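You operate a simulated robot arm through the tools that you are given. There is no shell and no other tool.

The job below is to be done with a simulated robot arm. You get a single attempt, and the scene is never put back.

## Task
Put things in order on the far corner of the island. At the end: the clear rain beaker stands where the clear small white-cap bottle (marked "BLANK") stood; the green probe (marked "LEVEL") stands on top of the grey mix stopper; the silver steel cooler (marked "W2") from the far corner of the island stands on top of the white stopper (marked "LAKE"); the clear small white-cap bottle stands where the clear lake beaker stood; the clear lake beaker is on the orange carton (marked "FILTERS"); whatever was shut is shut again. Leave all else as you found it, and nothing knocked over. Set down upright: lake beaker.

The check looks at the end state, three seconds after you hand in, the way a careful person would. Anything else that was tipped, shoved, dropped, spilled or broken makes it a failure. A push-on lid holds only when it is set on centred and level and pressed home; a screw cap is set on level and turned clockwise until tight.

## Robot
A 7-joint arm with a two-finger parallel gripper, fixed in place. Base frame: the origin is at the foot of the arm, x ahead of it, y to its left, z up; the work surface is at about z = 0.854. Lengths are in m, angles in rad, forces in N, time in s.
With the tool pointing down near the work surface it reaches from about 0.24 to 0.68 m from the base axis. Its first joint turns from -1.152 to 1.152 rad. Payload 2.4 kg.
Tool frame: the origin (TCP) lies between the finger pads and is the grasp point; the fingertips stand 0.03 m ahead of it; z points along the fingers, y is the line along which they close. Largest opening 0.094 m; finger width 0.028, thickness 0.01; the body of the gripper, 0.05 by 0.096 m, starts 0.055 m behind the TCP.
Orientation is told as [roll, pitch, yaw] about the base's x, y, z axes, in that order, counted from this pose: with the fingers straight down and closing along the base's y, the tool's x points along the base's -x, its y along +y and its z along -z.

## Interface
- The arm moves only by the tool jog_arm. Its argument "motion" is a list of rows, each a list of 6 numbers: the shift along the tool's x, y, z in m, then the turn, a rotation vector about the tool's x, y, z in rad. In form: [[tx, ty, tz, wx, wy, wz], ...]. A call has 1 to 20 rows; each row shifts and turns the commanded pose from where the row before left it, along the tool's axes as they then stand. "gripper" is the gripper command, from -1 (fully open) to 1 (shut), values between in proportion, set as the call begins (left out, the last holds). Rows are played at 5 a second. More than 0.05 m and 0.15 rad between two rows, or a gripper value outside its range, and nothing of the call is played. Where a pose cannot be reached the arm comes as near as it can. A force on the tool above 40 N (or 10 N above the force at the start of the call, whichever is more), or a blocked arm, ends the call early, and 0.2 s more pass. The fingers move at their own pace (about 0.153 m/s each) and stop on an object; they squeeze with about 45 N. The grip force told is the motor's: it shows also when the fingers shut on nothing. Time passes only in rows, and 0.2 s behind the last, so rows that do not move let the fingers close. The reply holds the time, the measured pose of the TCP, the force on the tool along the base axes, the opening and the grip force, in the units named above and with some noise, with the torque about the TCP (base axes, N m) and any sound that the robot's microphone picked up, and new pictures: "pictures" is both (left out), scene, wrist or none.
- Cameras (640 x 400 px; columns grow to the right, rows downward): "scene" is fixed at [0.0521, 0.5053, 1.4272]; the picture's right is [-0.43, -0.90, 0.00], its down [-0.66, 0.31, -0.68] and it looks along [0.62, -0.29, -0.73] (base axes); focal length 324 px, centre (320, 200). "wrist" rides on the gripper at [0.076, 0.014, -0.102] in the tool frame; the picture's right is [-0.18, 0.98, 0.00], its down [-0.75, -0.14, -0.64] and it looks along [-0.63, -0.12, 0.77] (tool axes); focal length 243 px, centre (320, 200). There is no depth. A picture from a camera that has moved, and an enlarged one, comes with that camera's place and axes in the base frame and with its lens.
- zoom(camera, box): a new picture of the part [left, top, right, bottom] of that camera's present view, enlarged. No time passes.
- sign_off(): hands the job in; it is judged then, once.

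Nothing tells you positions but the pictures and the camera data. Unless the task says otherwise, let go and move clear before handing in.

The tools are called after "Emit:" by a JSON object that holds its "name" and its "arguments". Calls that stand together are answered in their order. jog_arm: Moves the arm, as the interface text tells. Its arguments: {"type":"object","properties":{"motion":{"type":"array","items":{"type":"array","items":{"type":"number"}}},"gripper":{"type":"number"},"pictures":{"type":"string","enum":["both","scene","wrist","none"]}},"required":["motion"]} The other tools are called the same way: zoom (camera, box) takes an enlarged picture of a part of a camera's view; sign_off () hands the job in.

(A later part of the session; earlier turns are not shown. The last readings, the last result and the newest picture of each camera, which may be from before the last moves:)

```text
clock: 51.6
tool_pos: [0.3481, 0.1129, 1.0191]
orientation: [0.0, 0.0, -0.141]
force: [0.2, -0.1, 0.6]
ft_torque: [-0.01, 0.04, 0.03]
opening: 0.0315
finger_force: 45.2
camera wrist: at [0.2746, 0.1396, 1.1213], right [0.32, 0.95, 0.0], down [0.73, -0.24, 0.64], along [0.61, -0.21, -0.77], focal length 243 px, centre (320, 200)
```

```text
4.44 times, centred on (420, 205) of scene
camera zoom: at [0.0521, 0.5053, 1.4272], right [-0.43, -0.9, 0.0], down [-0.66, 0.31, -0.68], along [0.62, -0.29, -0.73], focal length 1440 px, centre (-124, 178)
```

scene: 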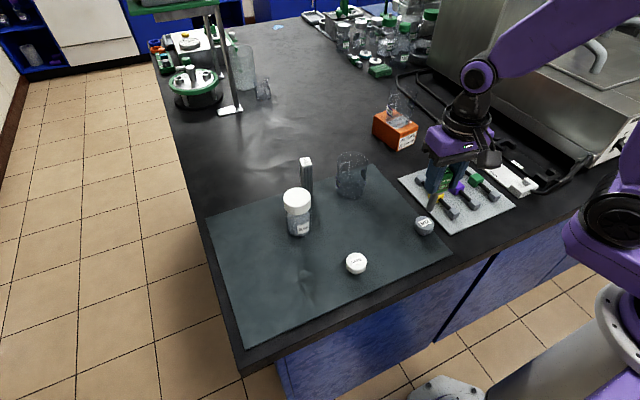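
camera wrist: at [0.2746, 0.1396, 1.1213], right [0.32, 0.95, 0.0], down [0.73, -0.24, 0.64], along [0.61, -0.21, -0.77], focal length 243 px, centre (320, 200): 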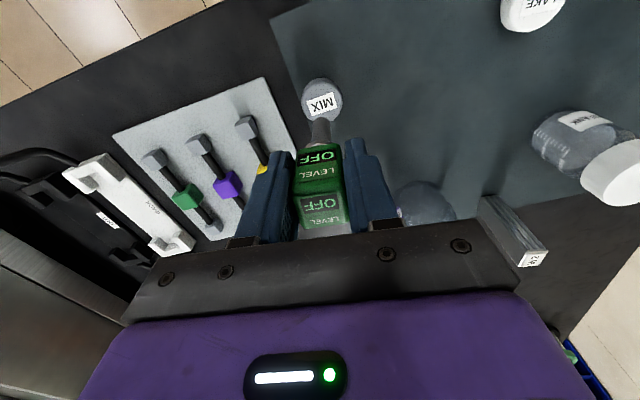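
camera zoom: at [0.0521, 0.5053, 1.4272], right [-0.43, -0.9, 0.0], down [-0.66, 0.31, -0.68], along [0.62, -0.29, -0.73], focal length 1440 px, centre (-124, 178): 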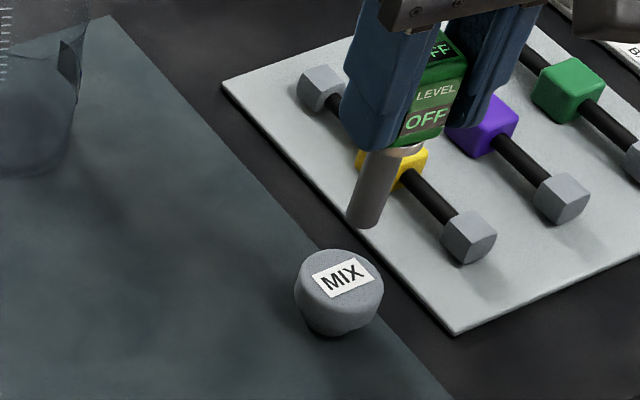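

The probe's tip is nearly over the MIX stopper, needing about a 4 mm shift back. I'll correct that and lower part way, then remeasure with a smaller gap.

Emit:
{"name": "jog_arm", "arguments": {"motion": [[0.004, 0.0015, 0, 0, 0, 0], [0, 0, 0.014, 0, 0, 0], [0, 0, 0.014, 0, 0, 0], [0, 0, 0, 0, 0, 0]], "gripper": 1}}

Emit:
{"name": "zoom", "arguments": {"camera": "wrist", "box": [260, 60, 380, 150]}}

Emit:
{"name": "zoom", "arguments": {"camera": "scene", "box": [380, 180, 460, 240]}}

```text
clock: 52.6
tool_pos: [0.3455, 0.1165, 0.9901]
orientation: [0.001, 0.001, -0.14]
force: [-0.3, -0.4, -1.0]
ft_torque: [-0.01, 0.0, 0.02]
opening: 0.0315
finger_force: 44.2
camera wrist: at [0.2716, 0.1416, 1.0926], right [0.32, 0.95, 0.0], down [0.73, -0.24, 0.64], along [0.61, -0.21, -0.77], focal length 243 px, centre (320, 200)
```

scene: 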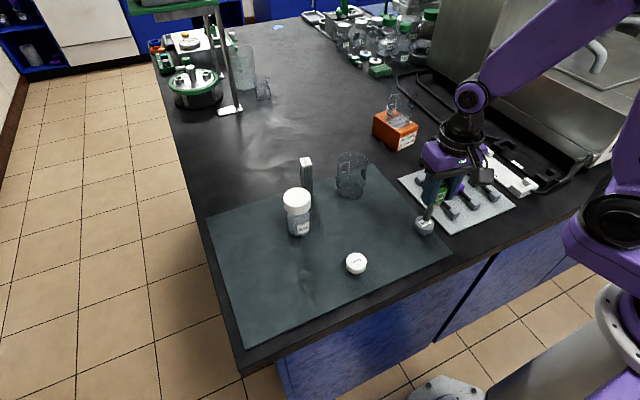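
wrist: 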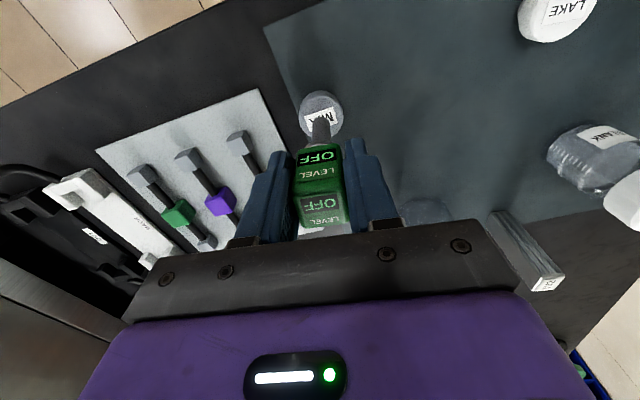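

```text
4.44 times, centred on (320, 105) of wrist
camera zoom: at [0.2716, 0.1416, 1.0926], right [0.32, 0.95, 0.0], down [0.73, -0.24, 0.64], along [0.61, -0.21, -0.77], focal length 1078 px, centre (320, 622)
```

zoom: 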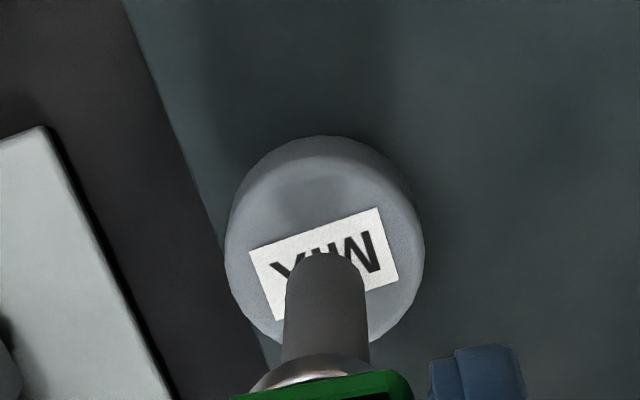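

```text
6.67 times, centred on (420, 210) of scene
camera zoom: at [0.0521, 0.5053, 1.4272], right [-0.43, -0.9, 0.0], down [-0.66, 0.31, -0.68], along [0.62, -0.29, -0.73], focal length 2159 px, centre (-347, 133)
```

zoom: 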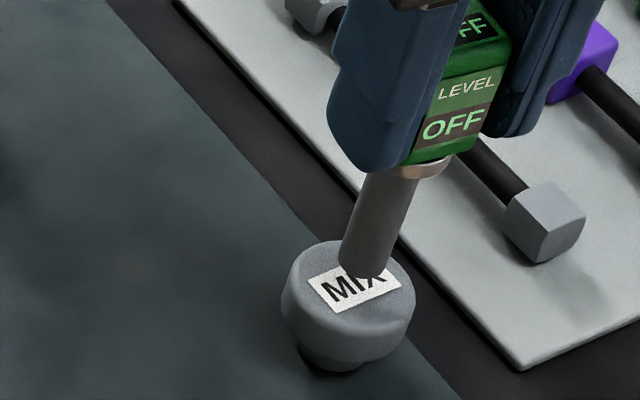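

Both cameras put the tip within about 1.5 mm of the stopper's centre, with a gap of about 14 mm. I'll lower in fine steps until contact.

Emit:
{"name": "jog_arm", "arguments": {"motion": [[0, 0.0007, 0.004, 0, 0, 0], [0, 0, 0.004, 0, 0, 0], [0, 0, 0, 0, 0, 0]], "gripper": 1}}

Emit:
{"name": "zoom", "arguments": {"camera": "wrist", "box": [260, 60, 380, 150]}}

Emit:
{"name": "zoom", "arguments": {"camera": "scene", "box": [380, 180, 460, 240]}}

```text
clock: 53.4
tool_pos: [0.3455, 0.1175, 0.9836]
orientation: [0.0, 0.0, -0.14]
force: [-0.7, 0.3, -0.6]
ft_torque: [0.0, -0.01, 0.0]
opening: 0.0313
finger_force: 45.1
camera wrist: at [0.2716, 0.1428, 1.0848], right [0.32, 0.95, 0.0], down [0.73, -0.24, 0.64], along [0.61, -0.21, -0.77], focal length 243 px, centre (320, 200)
```

scene: 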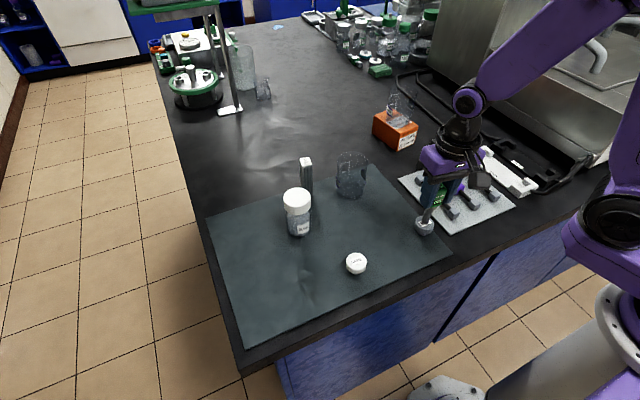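
wrist: 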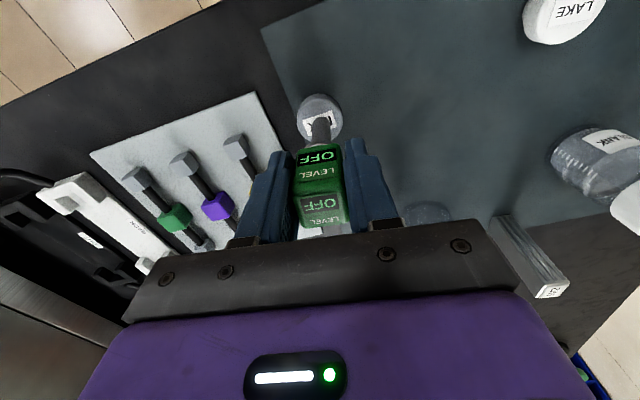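

```text
4.44 times, centred on (320, 105) of wrist
camera zoom: at [0.2716, 0.1428, 1.0848], right [0.32, 0.95, 0.0], down [0.73, -0.24, 0.64], along [0.61, -0.21, -0.77], focal length 1078 px, centre (320, 622)
```

zoom: 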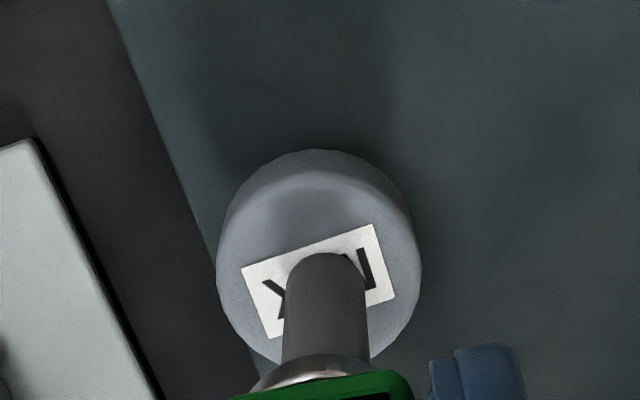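

```text
6.67 times, centred on (420, 210) of scene
camera zoom: at [0.0521, 0.5053, 1.4272], right [-0.43, -0.9, 0.0], down [-0.66, 0.31, -0.68], along [0.62, -0.29, -0.73], focal length 2159 px, centre (-347, 133)
```

zoom: 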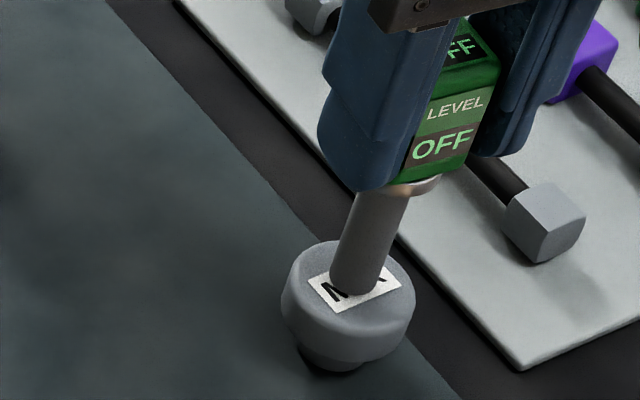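

Centring is good, with about 6 mm to go. I'll make a 1 mm correction and lower gently.

Emit:
{"name": "jog_arm", "arguments": {"motion": [[-0.001, -0.0009, 0.003, 0, 0, 0], [0, 0, 0, 0, 0, 0]], "gripper": 1, "pictures": "none"}}

Emit:
{"name": "jog_arm", "arguments": {"motion": [[0, 0, 0.0015, 0, 0, 0], [0, 0, 0, 0, 0, 0]], "gripper": 1, "pictures": "none"}}

Emit:
{"name": "jog_arm", "arguments": {"motion": [[0, 0, 0.0012, 0, 0, 0], [0, 0, 0, 0, 0, 0]], "gripper": 1, "pictures": "none"}}

```text
clock: 54.0
tool_pos: [0.346, 0.1152, 0.9814]
orientation: [-0.001, -0.002, -0.139]
force: [-1.8, 0.4, 10.2]
ft_torque: [0.11, 0.09, 0.01]
opening: 0.0314
finger_force: 44.8
```

```text
clock: 54.6
tool_pos: [0.3471, 0.1152, 0.9804]
orientation: [0.0, -0.005, -0.141]
force: [-1.6, 0.6, 36.3]
ft_torque: [0.06, -0.11, -0.04]
opening: 0.0315
finger_force: 45.3
```

```text
clock: 55.2
tool_pos: [0.3473, 0.1157, 0.9784]
orientation: [0.001, -0.003, -0.141]
force: [2.6, 0.6, 36.0]
ft_torque: [0.07, -0.48, 0.02]
opening: 0.0315
finger_force: 45.8
```

Contact came earlier than expected and I pressed to about 36 N. I'll back off to a light load and inspect.

Emit:
{"name": "jog_arm", "arguments": {"motion": [[0, 0, -0.0015, 0, 0, 0], [0, 0, 0, 0, 0, 0]], "gripper": 1}}

Emit:
{"name": "zoom", "arguments": {"camera": "wrist", "box": [260, 60, 380, 150]}}

Emit:
{"name": "zoom", "arguments": {"camera": "scene", "box": [380, 180, 460, 240]}}

```text
clock: 55.8
tool_pos: [0.346, 0.1156, 0.9781]
orientation: [-0.001, 0.001, -0.14]
force: [4.1, 2.6, 11.1]
ft_torque: [0.15, -0.49, 0.05]
opening: 0.0312
finger_force: 45.0
camera wrist: at [0.2723, 0.1411, 1.0805], right [0.32, 0.95, 0.0], down [0.73, -0.24, 0.64], along [0.61, -0.21, -0.77], focal length 243 px, centre (320, 200)
```

scene: 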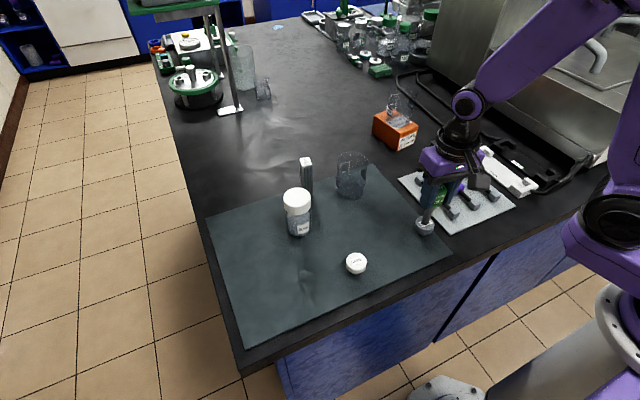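
wrist: 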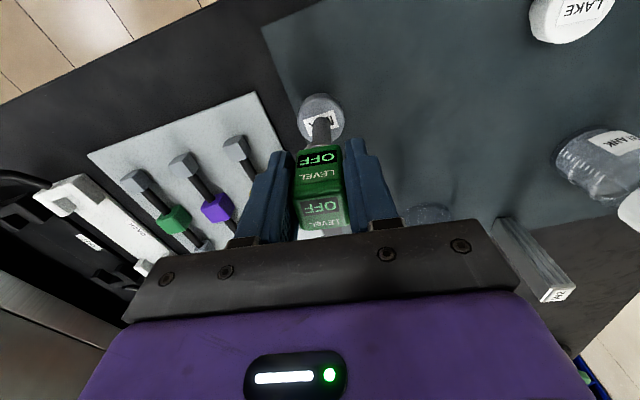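

```text
4.44 times, centred on (320, 105) of wrist
camera zoom: at [0.2723, 0.1411, 1.0805], right [0.32, 0.95, 0.0], down [0.73, -0.24, 0.64], along [0.61, -0.21, -0.77], focal length 1078 px, centre (320, 622)
```

zoom: 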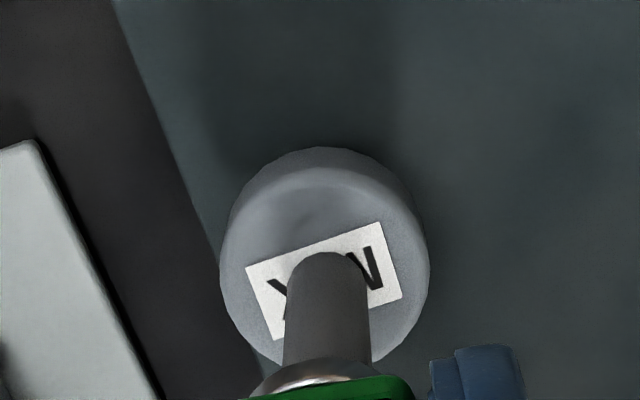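

```text
6.67 times, centred on (420, 210) of scene
camera zoom: at [0.0521, 0.5053, 1.4272], right [-0.43, -0.9, 0.0], down [-0.66, 0.31, -0.68], along [0.62, -0.29, -0.73], focal length 2159 px, centre (-347, 133)
```

zoom: 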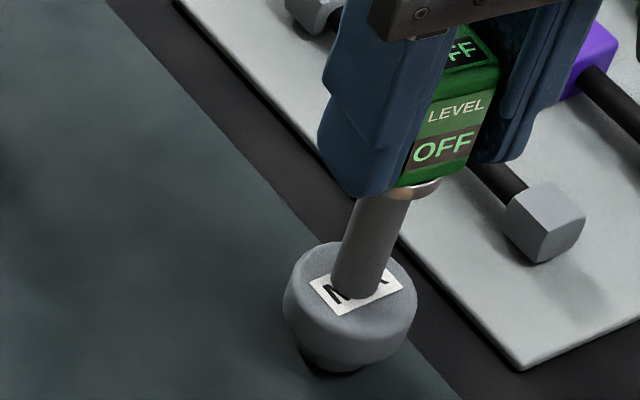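

The probe rests on the stopper roughly 3–4 mm off its centre, with some residual load. I'll ease off a little more.

Emit:
{"name": "jog_arm", "arguments": {"motion": [[0, 0, -0.0006, 0, 0, 0], [0, 0, 0, 0, 0, 0]], "gripper": 1, "pictures": "none"}}

```text
clock: 56.4
tool_pos: [0.3452, 0.1155, 0.9787]
orientation: [-0.002, 0.003, -0.139]
force: [0.6, 0.8, 1.6]
ft_torque: [-0.02, -0.09, -0.05]
opening: 0.0311
finger_force: 45.0
```

It is nearly unloaded now. I'll lift 2 mm, re-centre by about 3 mm and set it down again gently.

Emit:
{"name": "jog_arm", "arguments": {"motion": [[0, 0, -0.003, 0, 0, 0], [0.003, 0.0014, 0, 0, 0, 0], [0, 0, 0, 0, 0, 0]], "gripper": 1, "pictures": "none"}}

Emit:
{"name": "jog_arm", "arguments": {"motion": [[0, 0, 0.002, 0, 0, 0], [0, 0, 0, 0, 0, 0]], "gripper": 1}}

Emit:
{"name": "zoom", "arguments": {"camera": "wrist", "box": [260, 60, 380, 150]}}

Emit:
{"name": "zoom", "arguments": {"camera": "scene", "box": [380, 180, 460, 240]}}

```text
clock: 57.2
tool_pos: [0.343, 0.1176, 0.9831]
orientation: [0.0, -0.001, -0.14]
force: [1.0, 0.6, 0.1]
ft_torque: [0.0, 0.01, -0.03]
opening: 0.0313
finger_force: 45.0
```

```text
clock: 57.8
tool_pos: [0.3441, 0.117, 0.9811]
orientation: [-0.001, 0.001, -0.142]
force: [-0.8, -0.5, 0.3]
ft_torque: [-0.04, 0.0, -0.01]
opening: 0.0312
finger_force: 45.4
camera wrist: at [0.27, 0.1428, 1.0828], right [0.32, 0.95, 0.0], down [0.73, -0.24, 0.64], along [0.61, -0.21, -0.77], focal length 243 px, centre (320, 200)
```

scene: 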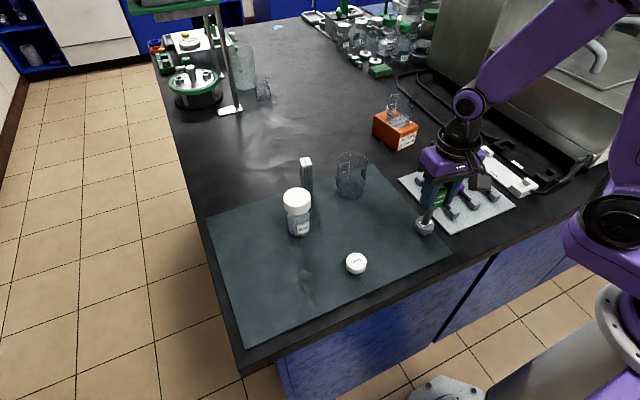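
wrist: 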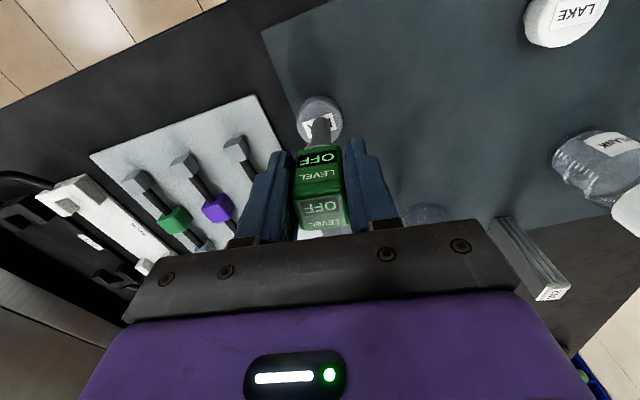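

```text
4.44 times, centred on (320, 105) of wrist
camera zoom: at [0.27, 0.1428, 1.0828], right [0.32, 0.95, 0.0], down [0.73, -0.24, 0.64], along [0.61, -0.21, -0.77], focal length 1078 px, centre (320, 622)
```

zoom: 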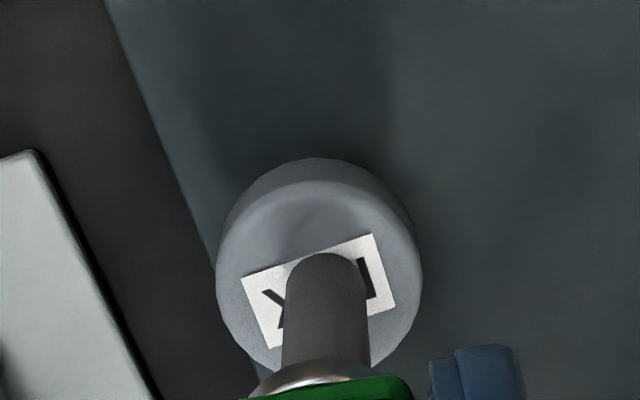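

```text
6.67 times, centred on (420, 210) of scene
camera zoom: at [0.0521, 0.5053, 1.4272], right [-0.43, -0.9, 0.0], down [-0.66, 0.31, -0.68], along [0.62, -0.29, -0.73], focal length 2159 px, centre (-347, 133)
```

zoom: 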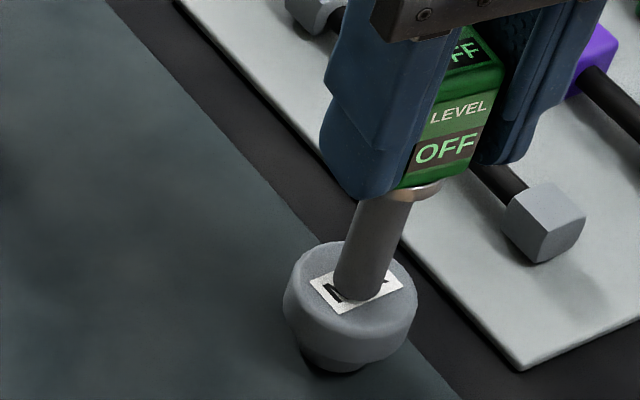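

The tip is now centred on the stopper's label in both views. I'll lower the last millimetre or two to light contact, checking each step.

Emit:
{"name": "jog_arm", "arguments": {"motion": [[0, 0, 0.001, 0, 0, 0], [0, 0, 0, 0, 0, 0]], "gripper": 1, "pictures": "none"}}

```text
clock: 58.4
tool_pos: [0.343, 0.1175, 0.9794]
orientation: [0.0, 0.001, -0.139]
force: [-0.8, 0.8, -0.7]
ft_torque: [0.0, 0.0, 0.0]
opening: 0.0313
finger_force: 44.7
```

Emit:
{"name": "jog_arm", "arguments": {"motion": [[0, 0, 0.0008, 0, 0, 0], [0, 0, 0, 0, 0, 0]], "gripper": 1, "pictures": "none"}}

```text
clock: 59.0
tool_pos: [0.344, 0.1169, 0.9793]
orientation: [-0.001, 0.0, -0.139]
force: [-0.2, -0.6, 0.4]
ft_torque: [0.0, -0.02, -0.01]
opening: 0.0311
finger_force: 44.8
```

Still just off contact. I'll lower another half millimetre.

Emit:
{"name": "jog_arm", "arguments": {"motion": [[0, 0, 0.0006, 0, 0, 0], [0, 0, 0, 0, 0, 0]], "gripper": 1, "pictures": "none"}}

```text
clock: 59.6
tool_pos: [0.3441, 0.1182, 0.978]
orientation: [-0.002, 0.0, -0.139]
force: [-0.7, -1.1, 11.7]
ft_torque: [-0.13, 0.0, -0.04]
opening: 0.0313
finger_force: 45.2
```

It is in contact, with little sideways load. I'll ease off a fraction, then open the fingers partly so the release stays gentle.

Emit:
{"name": "jog_arm", "arguments": {"motion": [[0, 0, -0.0003, 0, 0, 0], [0, 0, 0, 0, 0, 0]], "gripper": 1, "pictures": "none"}}

Emit:
{"name": "jog_arm", "arguments": {"motion": [[0, 0, 0, 0, 0, 0], [0, 0, 0, 0, 0, 0], [0, 0, 0, 0, 0, 0]], "gripper": -0.3}}

Emit:
{"name": "zoom", "arguments": {"camera": "wrist", "box": [240, 60, 400, 240]}}

Emit:
{"name": "zoom", "arguments": {"camera": "scene", "box": [380, 165, 480, 240]}}

```text
clock: 60.2
tool_pos: [0.3444, 0.1175, 0.9781]
orientation: [-0.001, 0.0, -0.138]
force: [0.2, 0.0, 9.1]
ft_torque: [-0.01, -0.08, 0.04]
opening: 0.0311
finger_force: 45.1
```

```text
clock: 61.0
tool_pos: [0.3444, 0.1183, 0.9788]
orientation: [0.001, -0.001, -0.139]
force: [0.7, -0.1, 0.5]
ft_torque: [-0.03, 0.04, 0.01]
opening: 0.0611
finger_force: 0.0
camera wrist: at [0.2698, 0.1434, 1.0802], right [0.32, 0.95, 0.0], down [0.73, -0.24, 0.64], along [0.61, -0.21, -0.77], focal length 243 px, centre (320, 200)
```

scene: 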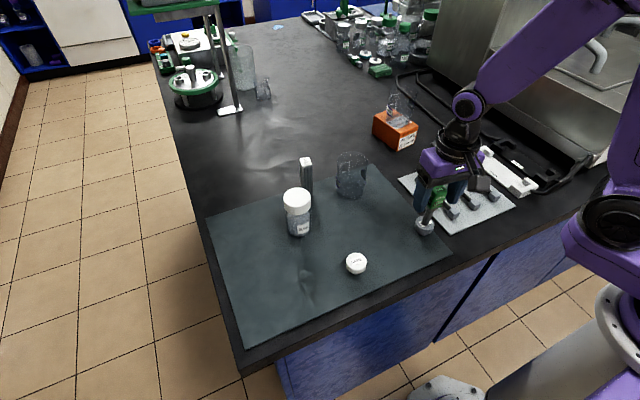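
wrist: 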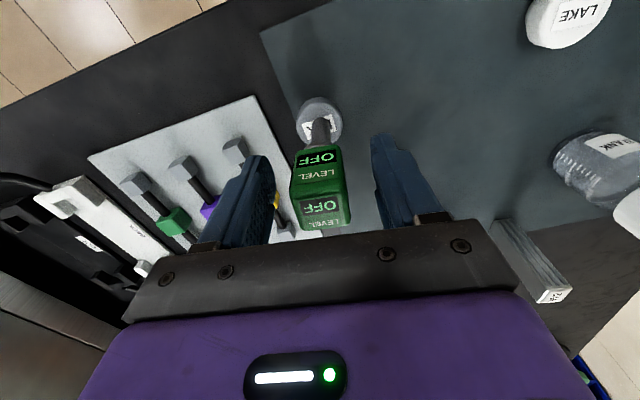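

```text
2.22 times, centred on (320, 150) of wrist
camera zoom: at [0.2698, 0.1434, 1.0802], right [0.32, 0.95, 0.0], down [0.73, -0.24, 0.64], along [0.61, -0.21, -0.77], focal length 539 px, centre (320, 311)
```

zoom: 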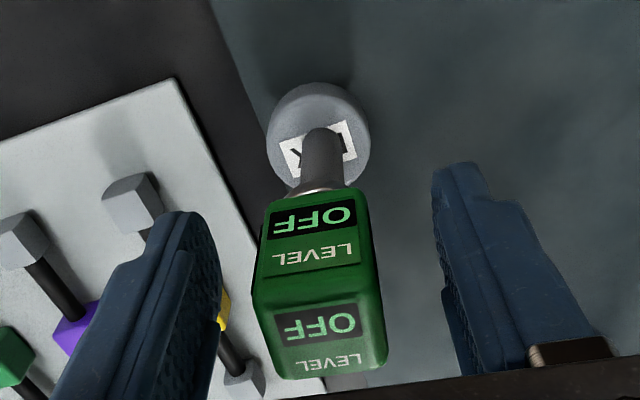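

```text
5.33 times, centred on (430, 202) of scene
camera zoom: at [0.0521, 0.5053, 1.4272], right [-0.43, -0.9, 0.0], down [-0.66, 0.31, -0.68], along [0.62, -0.29, -0.73], focal length 1728 px, centre (-267, 187)
```

zoom: 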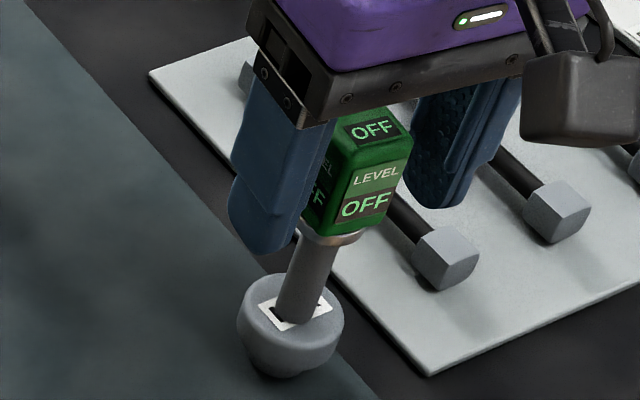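

The probe stands on the stopper by itself. I'll rise straight up, return to zero yaw and move near the cooler.

Emit:
{"name": "jog_arm", "arguments": {"motion": [[0, 0, -0.01, 0, 0, 0], [0, 0, -0.02, 0, 0, 0], [0, 0, -0.03, 0, 0, 0], [0, 0, -0.04, 0, 0, 0], [0, 0, -0.04, 0, 0, 0], [0, 0, 0, 0, 0, -0.14], [0, 0, 0, 0, 0, 0]], "gripper": -0.3}}

Emit:
{"name": "zoom", "arguments": {"camera": "scene", "box": [380, 165, 480, 240]}}

```text
clock: 62.6
tool_pos: [0.3436, 0.1175, 1.1176]
orientation: [0.0, 0.001, 0.002]
force: [0.4, 0.0, 0.6]
ft_torque: [0.0, 0.01, -0.03]
opening: 0.061
finger_force: 0.2
camera wrist: at [0.2672, 0.1327, 1.2199], right [0.18, 0.98, 0.0], down [0.75, -0.14, 0.64], along [0.63, -0.12, -0.77], focal length 243 px, centre (320, 200)
```

scene: 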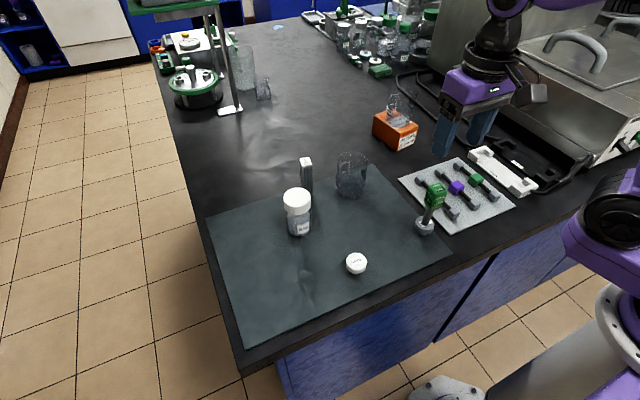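
wrist: 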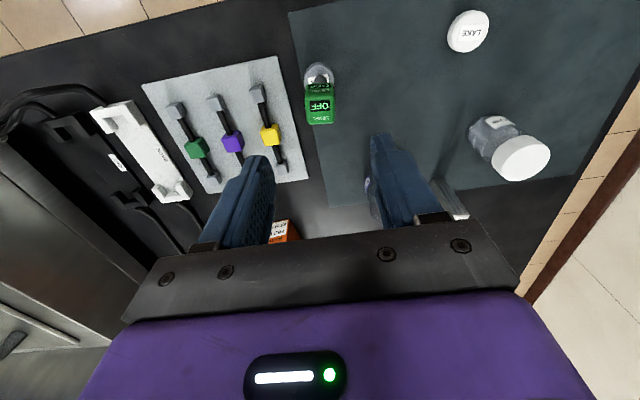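

```text
5.33 times, centred on (430, 202) of scene
camera zoom: at [0.0521, 0.5053, 1.4272], right [-0.43, -0.9, 0.0], down [-0.66, 0.31, -0.68], along [0.62, -0.29, -0.73], focal length 1728 px, centre (-267, 187)
```

zoom: 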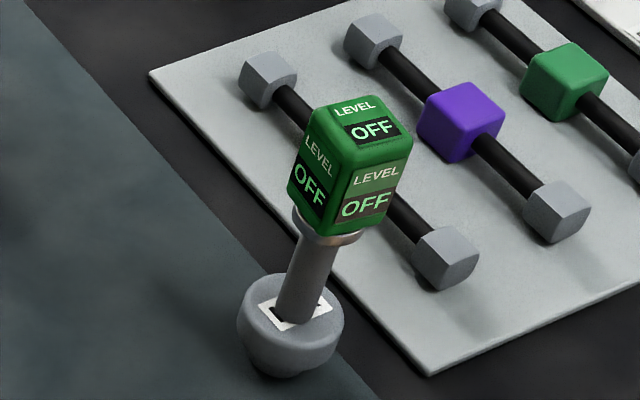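

The probe stands on the MIX stopper. Next I move above the W2 cooler at about (0.571, 0.295).

Emit:
{"name": "jog_arm", "arguments": {"motion": [[-0.0325, 0.0254, 0, 0, 0, 0], [-0.0325, 0.0254, 0, 0, 0, 0], [-0.0325, 0.0254, 0, 0, 0, 0], [-0.0325, 0.0254, 0, 0, 0, 0], [-0.0325, 0.0254, 0, 0, 0, 0], [-0.0325, 0.0254, 0, 0, 0, 0], [-0.0325, 0.0254, 0, 0, 0, 0], [0, 0, 0, 0, 0, 0]], "gripper": -0.3}}

Emit:
{"name": "zoom", "arguments": {"camera": "wrist", "box": [240, 40, 400, 160]}}

Emit:
{"name": "zoom", "arguments": {"camera": "scene", "box": [270, 140, 350, 200]}}

Emit:
{"name": "zoom", "arguments": {"camera": "scene", "box": [390, 170, 470, 240]}}

```text
clock: 64.4
tool_pos: [0.5706, 0.2953, 1.1175]
orientation: [0.0, 0.002, -0.001]
force: [-0.9, -0.3, 0.0]
ft_torque: [0.02, -0.02, 0.03]
opening: 0.0611
finger_force: 0.1
camera wrist: at [0.4944, 0.3118, 1.2197], right [0.18, 0.98, 0.0], down [0.75, -0.14, 0.64], along [0.63, -0.12, -0.77], focal length 243 px, centre (320, 200)
```

scene: 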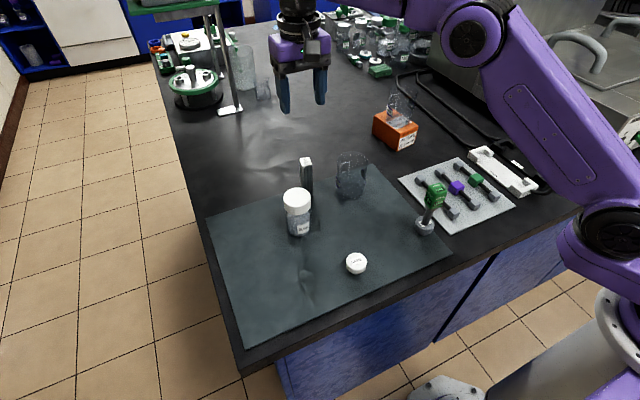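
wrist: 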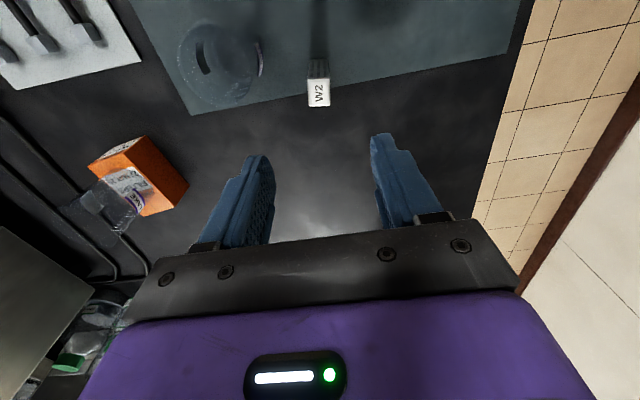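

```text
3.33 times, centred on (320, 100) of wrist
camera zoom: at [0.4944, 0.3118, 1.2197], right [0.18, 0.98, 0.0], down [0.75, -0.14, 0.64], along [0.63, -0.12, -0.77], focal length 809 px, centre (320, 533)
```

zoom: 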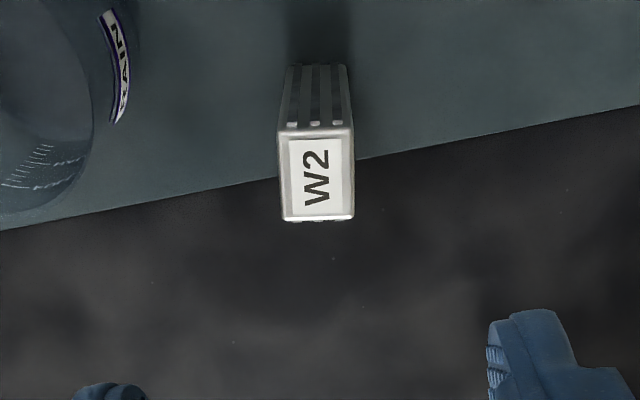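

```text
6.67 times, centred on (310, 170) of scene
camera zoom: at [0.0521, 0.5053, 1.4272], right [-0.43, -0.9, 0.0], down [-0.66, 0.31, -0.68], along [0.62, -0.29, -0.73], focal length 2159 px, centre (387, 400)
```

zoom: 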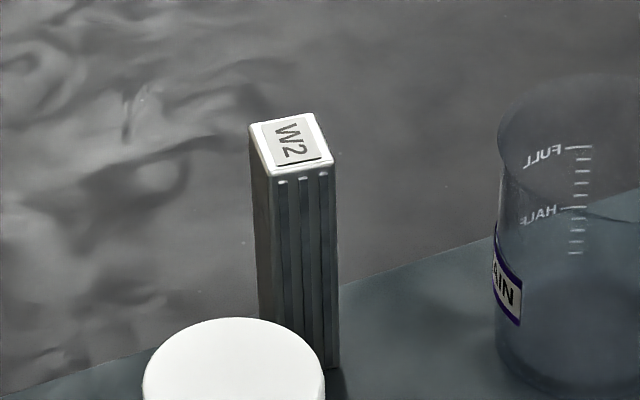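

```text
5.71 times, centred on (430, 205) of scene
camera zoom: at [0.0521, 0.5053, 1.4272], right [-0.43, -0.9, 0.0], down [-0.66, 0.31, -0.68], along [0.62, -0.29, -0.73], focal length 1851 px, centre (-309, 171)
```

zoom: 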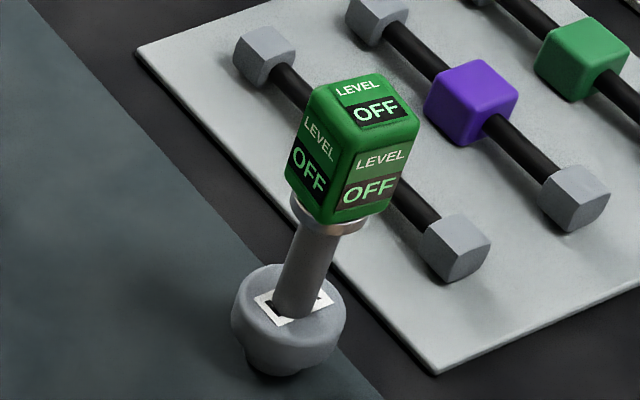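

The cooler's top is about 22×27 mm at (0.569, 0.296, 0.955), yawed roughly -0.15 rad. I'll align the yaw, descend and check before gripping.

Emit:
{"name": "jog_arm", "arguments": {"motion": [[0.0018, -0.0005, 0.02, 0, 0, 0], [0, 0, 0, 0, 0, 0.075], [0, 0, 0, 0, 0, 0.075], [0, 0, 0.04, 0, 0, 0], [0, 0, 0.045, 0, 0, 0], [0, 0, 0, 0, 0, 0]], "gripper": -0.3}}

Emit:
{"name": "zoom", "arguments": {"camera": "wrist", "box": [220, 80, 420, 240]}}

Emit:
{"name": "zoom", "arguments": {"camera": "scene", "box": [250, 100, 370, 220]}}

```text
clock: 65.8
tool_pos: [0.5713, 0.2942, 1.0144]
orientation: [0.0, 0.002, -0.15]
force: [0.2, 0.4, -0.8]
ft_torque: [0.02, 0.01, 0.03]
opening: 0.0611
finger_force: 0.0
camera wrist: at [0.4969, 0.3209, 1.1161], right [0.33, 0.94, 0.0], down [0.72, -0.25, 0.64], along [0.61, -0.21, -0.77], focal length 243 px, centre (320, 200)
```

scene: 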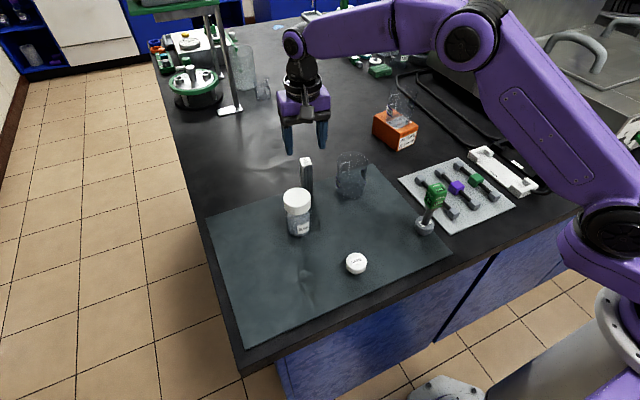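
wrist: 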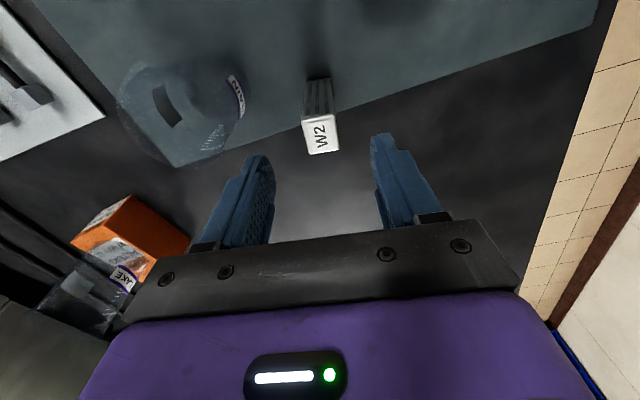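

```text
2.50 times, centred on (320, 160) of wrist
camera zoom: at [0.4969, 0.3209, 1.1161], right [0.33, 0.94, 0.0], down [0.72, -0.25, 0.64], along [0.61, -0.21, -0.77], focal length 606 px, centre (320, 300)
```

zoom: 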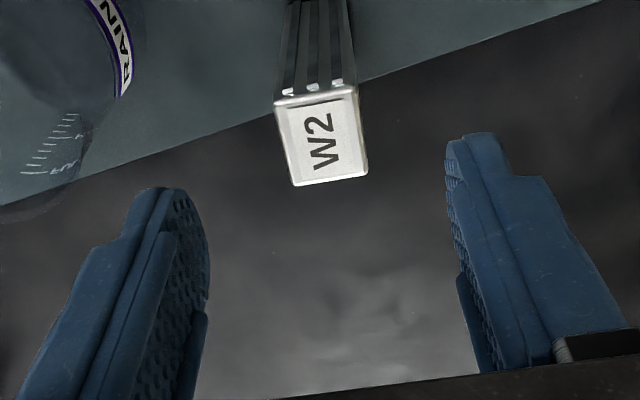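

```text
3.33 times, centred on (310, 160) of scene
camera zoom: at [0.0521, 0.5053, 1.4272], right [-0.43, -0.9, 0.0], down [-0.66, 0.31, -0.68], along [0.62, -0.29, -0.73], focal length 1080 px, centre (353, 333)
```

zoom: 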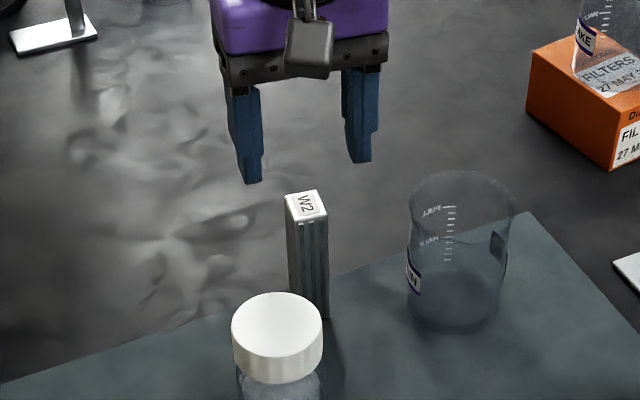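

Yaw and lateral alignment are good. I'll descend to grip height and close.

Emit:
{"name": "jog_arm", "arguments": {"motion": [[0.001, 0.0008, 0.03, 0, 0, 0], [0, 0, 0.03, 0, 0, 0], [0, 0, 0.03, 0, 0, 0], [0, 0, 0.009, 0, 0, 0], [0, 0, 0, 0, 0, 0]], "gripper": -0.3}}

Emit:
{"name": "zoom", "arguments": {"camera": "wrist", "box": [220, 80, 420, 240]}}

Emit:
{"name": "zoom", "arguments": {"camera": "scene", "box": [250, 120, 370, 220]}}

```text
clock: 67.0
tool_pos: [0.5679, 0.2948, 0.9151]
orientation: [0.0, 0.002, -0.15]
force: [-0.1, 0.5, 0.1]
ft_torque: [0.0, -0.01, -0.01]
opening: 0.0611
finger_force: 0.1
camera wrist: at [0.4947, 0.3215, 1.0164], right [0.33, 0.94, 0.0], down [0.72, -0.25, 0.64], along [0.61, -0.21, -0.77], focal length 243 px, centre (320, 200)
```

scene: 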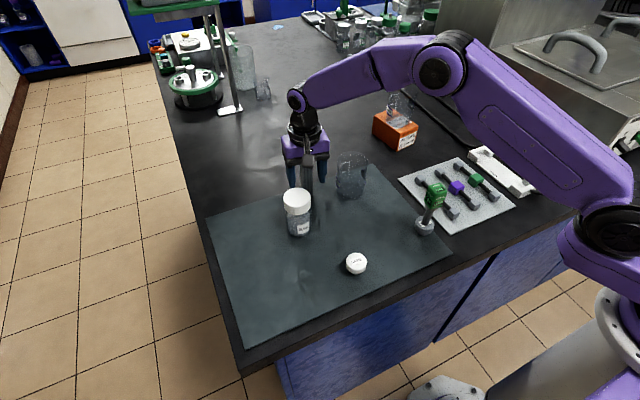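
wrist: 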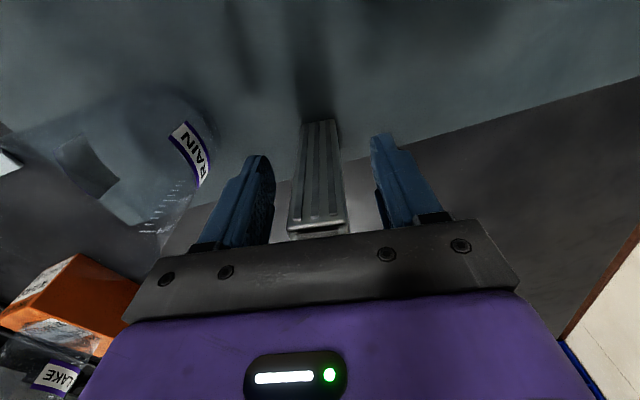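

```text
2.50 times, centred on (320, 160) of wrist
camera zoom: at [0.4947, 0.3215, 1.0164], right [0.33, 0.94, 0.0], down [0.72, -0.25, 0.64], along [0.61, -0.21, -0.77], focal length 606 px, centre (320, 300)
```

zoom: 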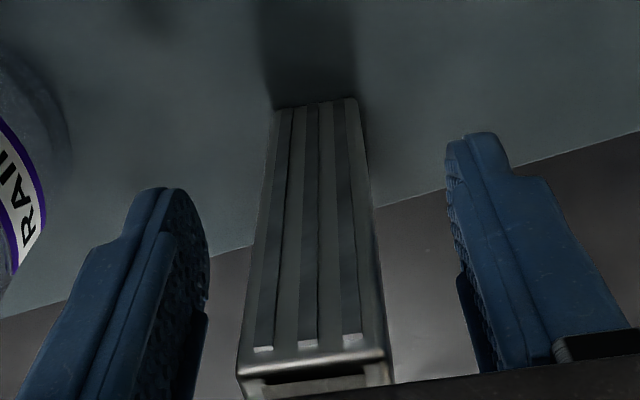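

```text
4.00 times, centred on (310, 170) of scene
camera zoom: at [0.0521, 0.5053, 1.4272], right [-0.43, -0.9, 0.0], down [-0.66, 0.31, -0.68], along [0.62, -0.29, -0.73], focal length 1296 px, centre (360, 320)
```

zoom: 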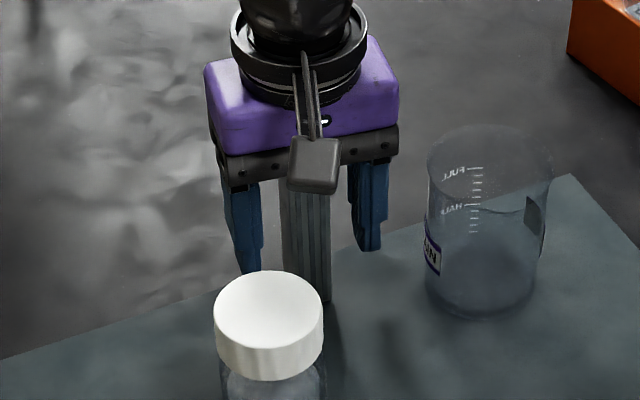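

The cooler is centred between the fingers. I'll close on it.

Emit:
{"name": "jog_arm", "arguments": {"motion": [[0, 0, 0, 0, 0, 0], [0, 0, 0, 0, 0, 0], [0, 0, 0, 0, 0, 0], [0, 0, 0, 0, 0, 0]], "gripper": 1, "pictures": "wrist"}}

```text
clock: 68.0
tool_pos: [0.5679, 0.2948, 0.9151]
orientation: [0.0, 0.0, -0.151]
force: [0.8, -0.1, -1.2]
ft_torque: [0.0, -0.01, 0.0]
opening: 0.0276
finger_force: 44.7
camera wrist: at [0.4948, 0.3215, 1.0166], right [0.33, 0.94, 0.0], down [0.72, -0.25, 0.64], along [0.61, -0.21, -0.77], focal length 243 px, centre (320, 200)
```

wrist: 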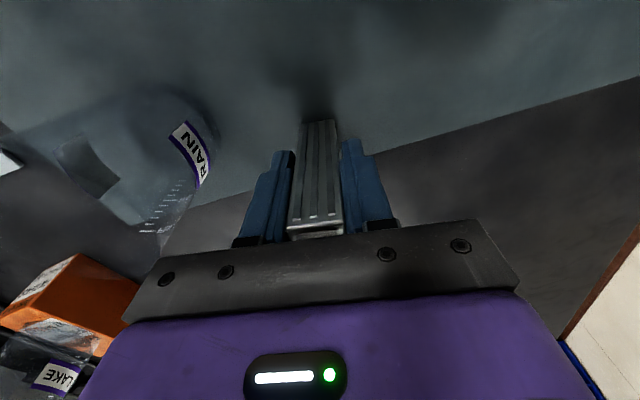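

The cooler is gripped. I'll lift it 15 cm and carry it over the LAKE stopper.

Emit:
{"name": "jog_arm", "arguments": {"motion": [[0, 0, -0.01, 0, 0, 0], [0, 0, -0.03, 0, 0, 0], [0, 0, -0.04, 0, 0, 0], [0, 0, -0.04, 0, 0, 0], [0, 0, -0.03, 0, 0, 0], [0.0395, -0.00605, 0, 0, 0, 0], [0.0395, -0.00605, 0, 0, 0, 0], [0.0395, -0.00605, 0, 0, 0, 0], [0.0395, -0.00605, 0, 0, 0, 0], [0.0395, -0.00605, 0, 0, 0, 0], [0.0395, -0.00605, 0, 0, 0, 0], [0, 0, 0, 0, 0, 0], [0, 0, 0.04, 0, 0, 0], [0, 0, 0.03, 0, 0, 0], [0, 0, 0, 0, 0, 0]], "gripper": 1}}

Emit:
{"name": "zoom", "arguments": {"camera": "wrist", "box": [240, 40, 400, 160]}}

Emit:
{"name": "zoom", "arguments": {"camera": "scene", "box": [310, 180, 430, 280]}}

```text
clock: 71.2
tool_pos: [0.3311, 0.2941, 0.9942]
orientation: [0.001, -0.001, -0.148]
force: [0.6, 0.3, -0.9]
ft_torque: [-0.01, -0.01, 0.02]
opening: 0.0279
finger_force: 44.7
camera wrist: at [0.2573, 0.321, 1.0959], right [0.33, 0.94, 0.0], down [0.72, -0.25, 0.64], along [0.61, -0.21, -0.77], focal length 243 px, centre (320, 200)
```

scene: 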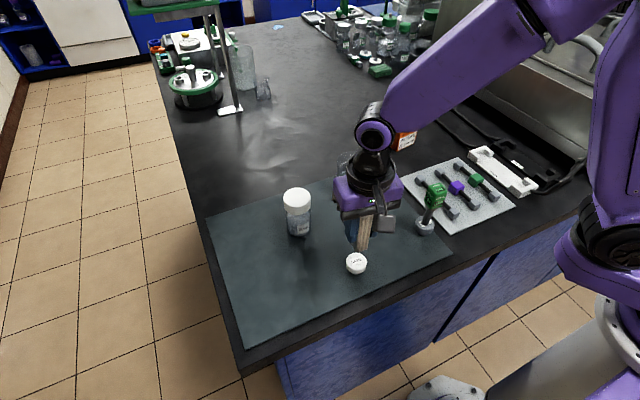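
wrist: 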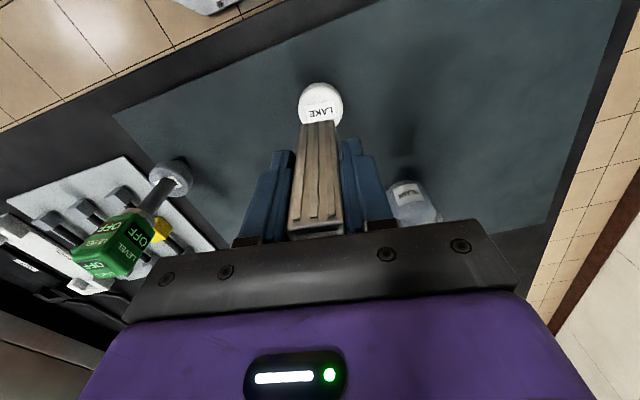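

```text
3.33 times, centred on (320, 100) of wrist
camera zoom: at [0.2573, 0.321, 1.0959], right [0.33, 0.94, 0.0], down [0.72, -0.25, 0.64], along [0.61, -0.21, -0.77], focal length 809 px, centre (320, 533)
```

zoom: 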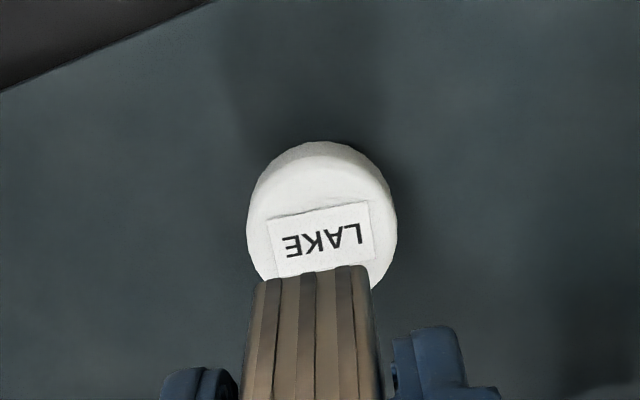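

```text
4.00 times, centred on (370, 230) of scene
camera zoom: at [0.0521, 0.5053, 1.4272], right [-0.43, -0.9, 0.0], down [-0.66, 0.31, -0.68], along [0.62, -0.29, -0.73], focal length 1296 px, centre (120, 80)
```

zoom: 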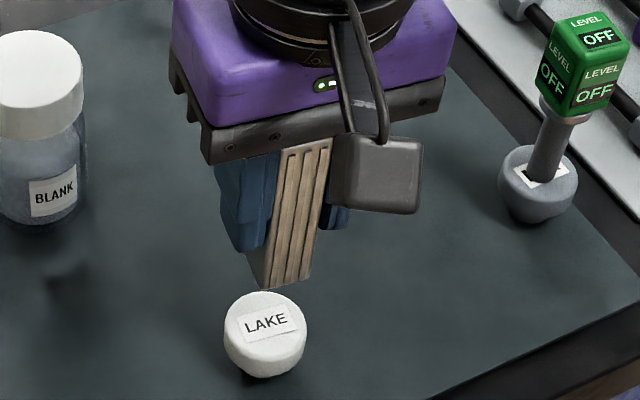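

The cooler is over the LAKE stopper and the two views disagree by only 1–3 mm. I'll lower to a small gap and remeasure.

Emit:
{"name": "jog_arm", "arguments": {"motion": [[0.001, 0.001, 0.01, 0, 0, 0], [0, 0, 0.014, 0, 0, 0], [0, 0, 0.01, 0, 0, 0], [0, 0, 0, 0, 0, 0]], "gripper": 1}}

Emit:
{"name": "zoom", "arguments": {"camera": "wrist", "box": [260, 60, 380, 150]}}

Emit:
{"name": "zoom", "arguments": {"camera": "scene", "box": [320, 210, 400, 280]}}

```text
clock: 72.2
tool_pos: [0.3279, 0.297, 0.96]
orientation: [-0.001, 0.001, -0.149]
force: [-0.8, 0.0, -1.4]
ft_torque: [0.02, -0.01, 0.01]
opening: 0.0281
finger_force: 45.3
camera wrist: at [0.2543, 0.3225, 1.0618], right [0.33, 0.94, 0.0], down [0.72, -0.25, 0.64], along [0.61, -0.21, -0.77], focal length 243 px, centre (320, 200)
```

scene: 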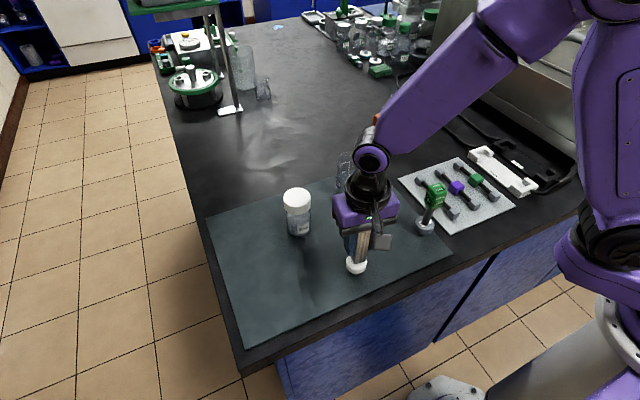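
wrist: 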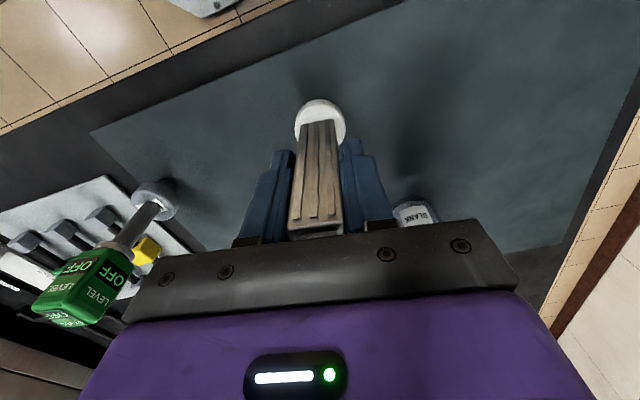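

```text
4.44 times, centred on (320, 105) of wrist
camera zoom: at [0.2543, 0.3225, 1.0618], right [0.33, 0.94, 0.0], down [0.72, -0.25, 0.64], along [0.61, -0.21, -0.77], focal length 1078 px, centre (320, 622)
```

zoom: 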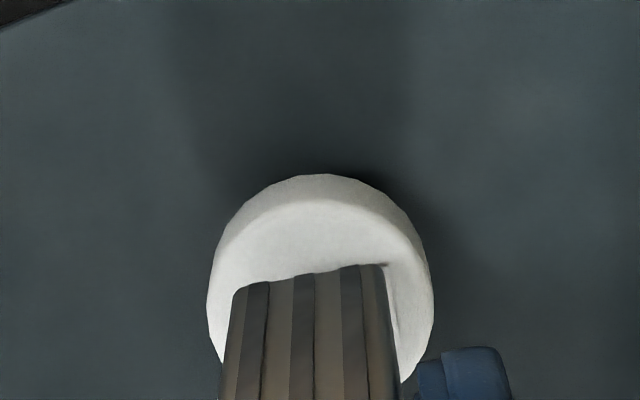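

```text
5.71 times, centred on (360, 245) of scene
camera zoom: at [0.0521, 0.5053, 1.4272], right [-0.43, -0.9, 0.0], down [-0.66, 0.31, -0.68], along [0.62, -0.29, -0.73], focal length 1851 px, centre (91, -57)
```

zoom: 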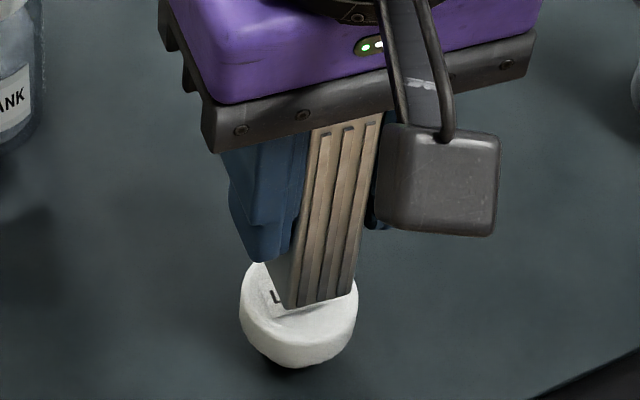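

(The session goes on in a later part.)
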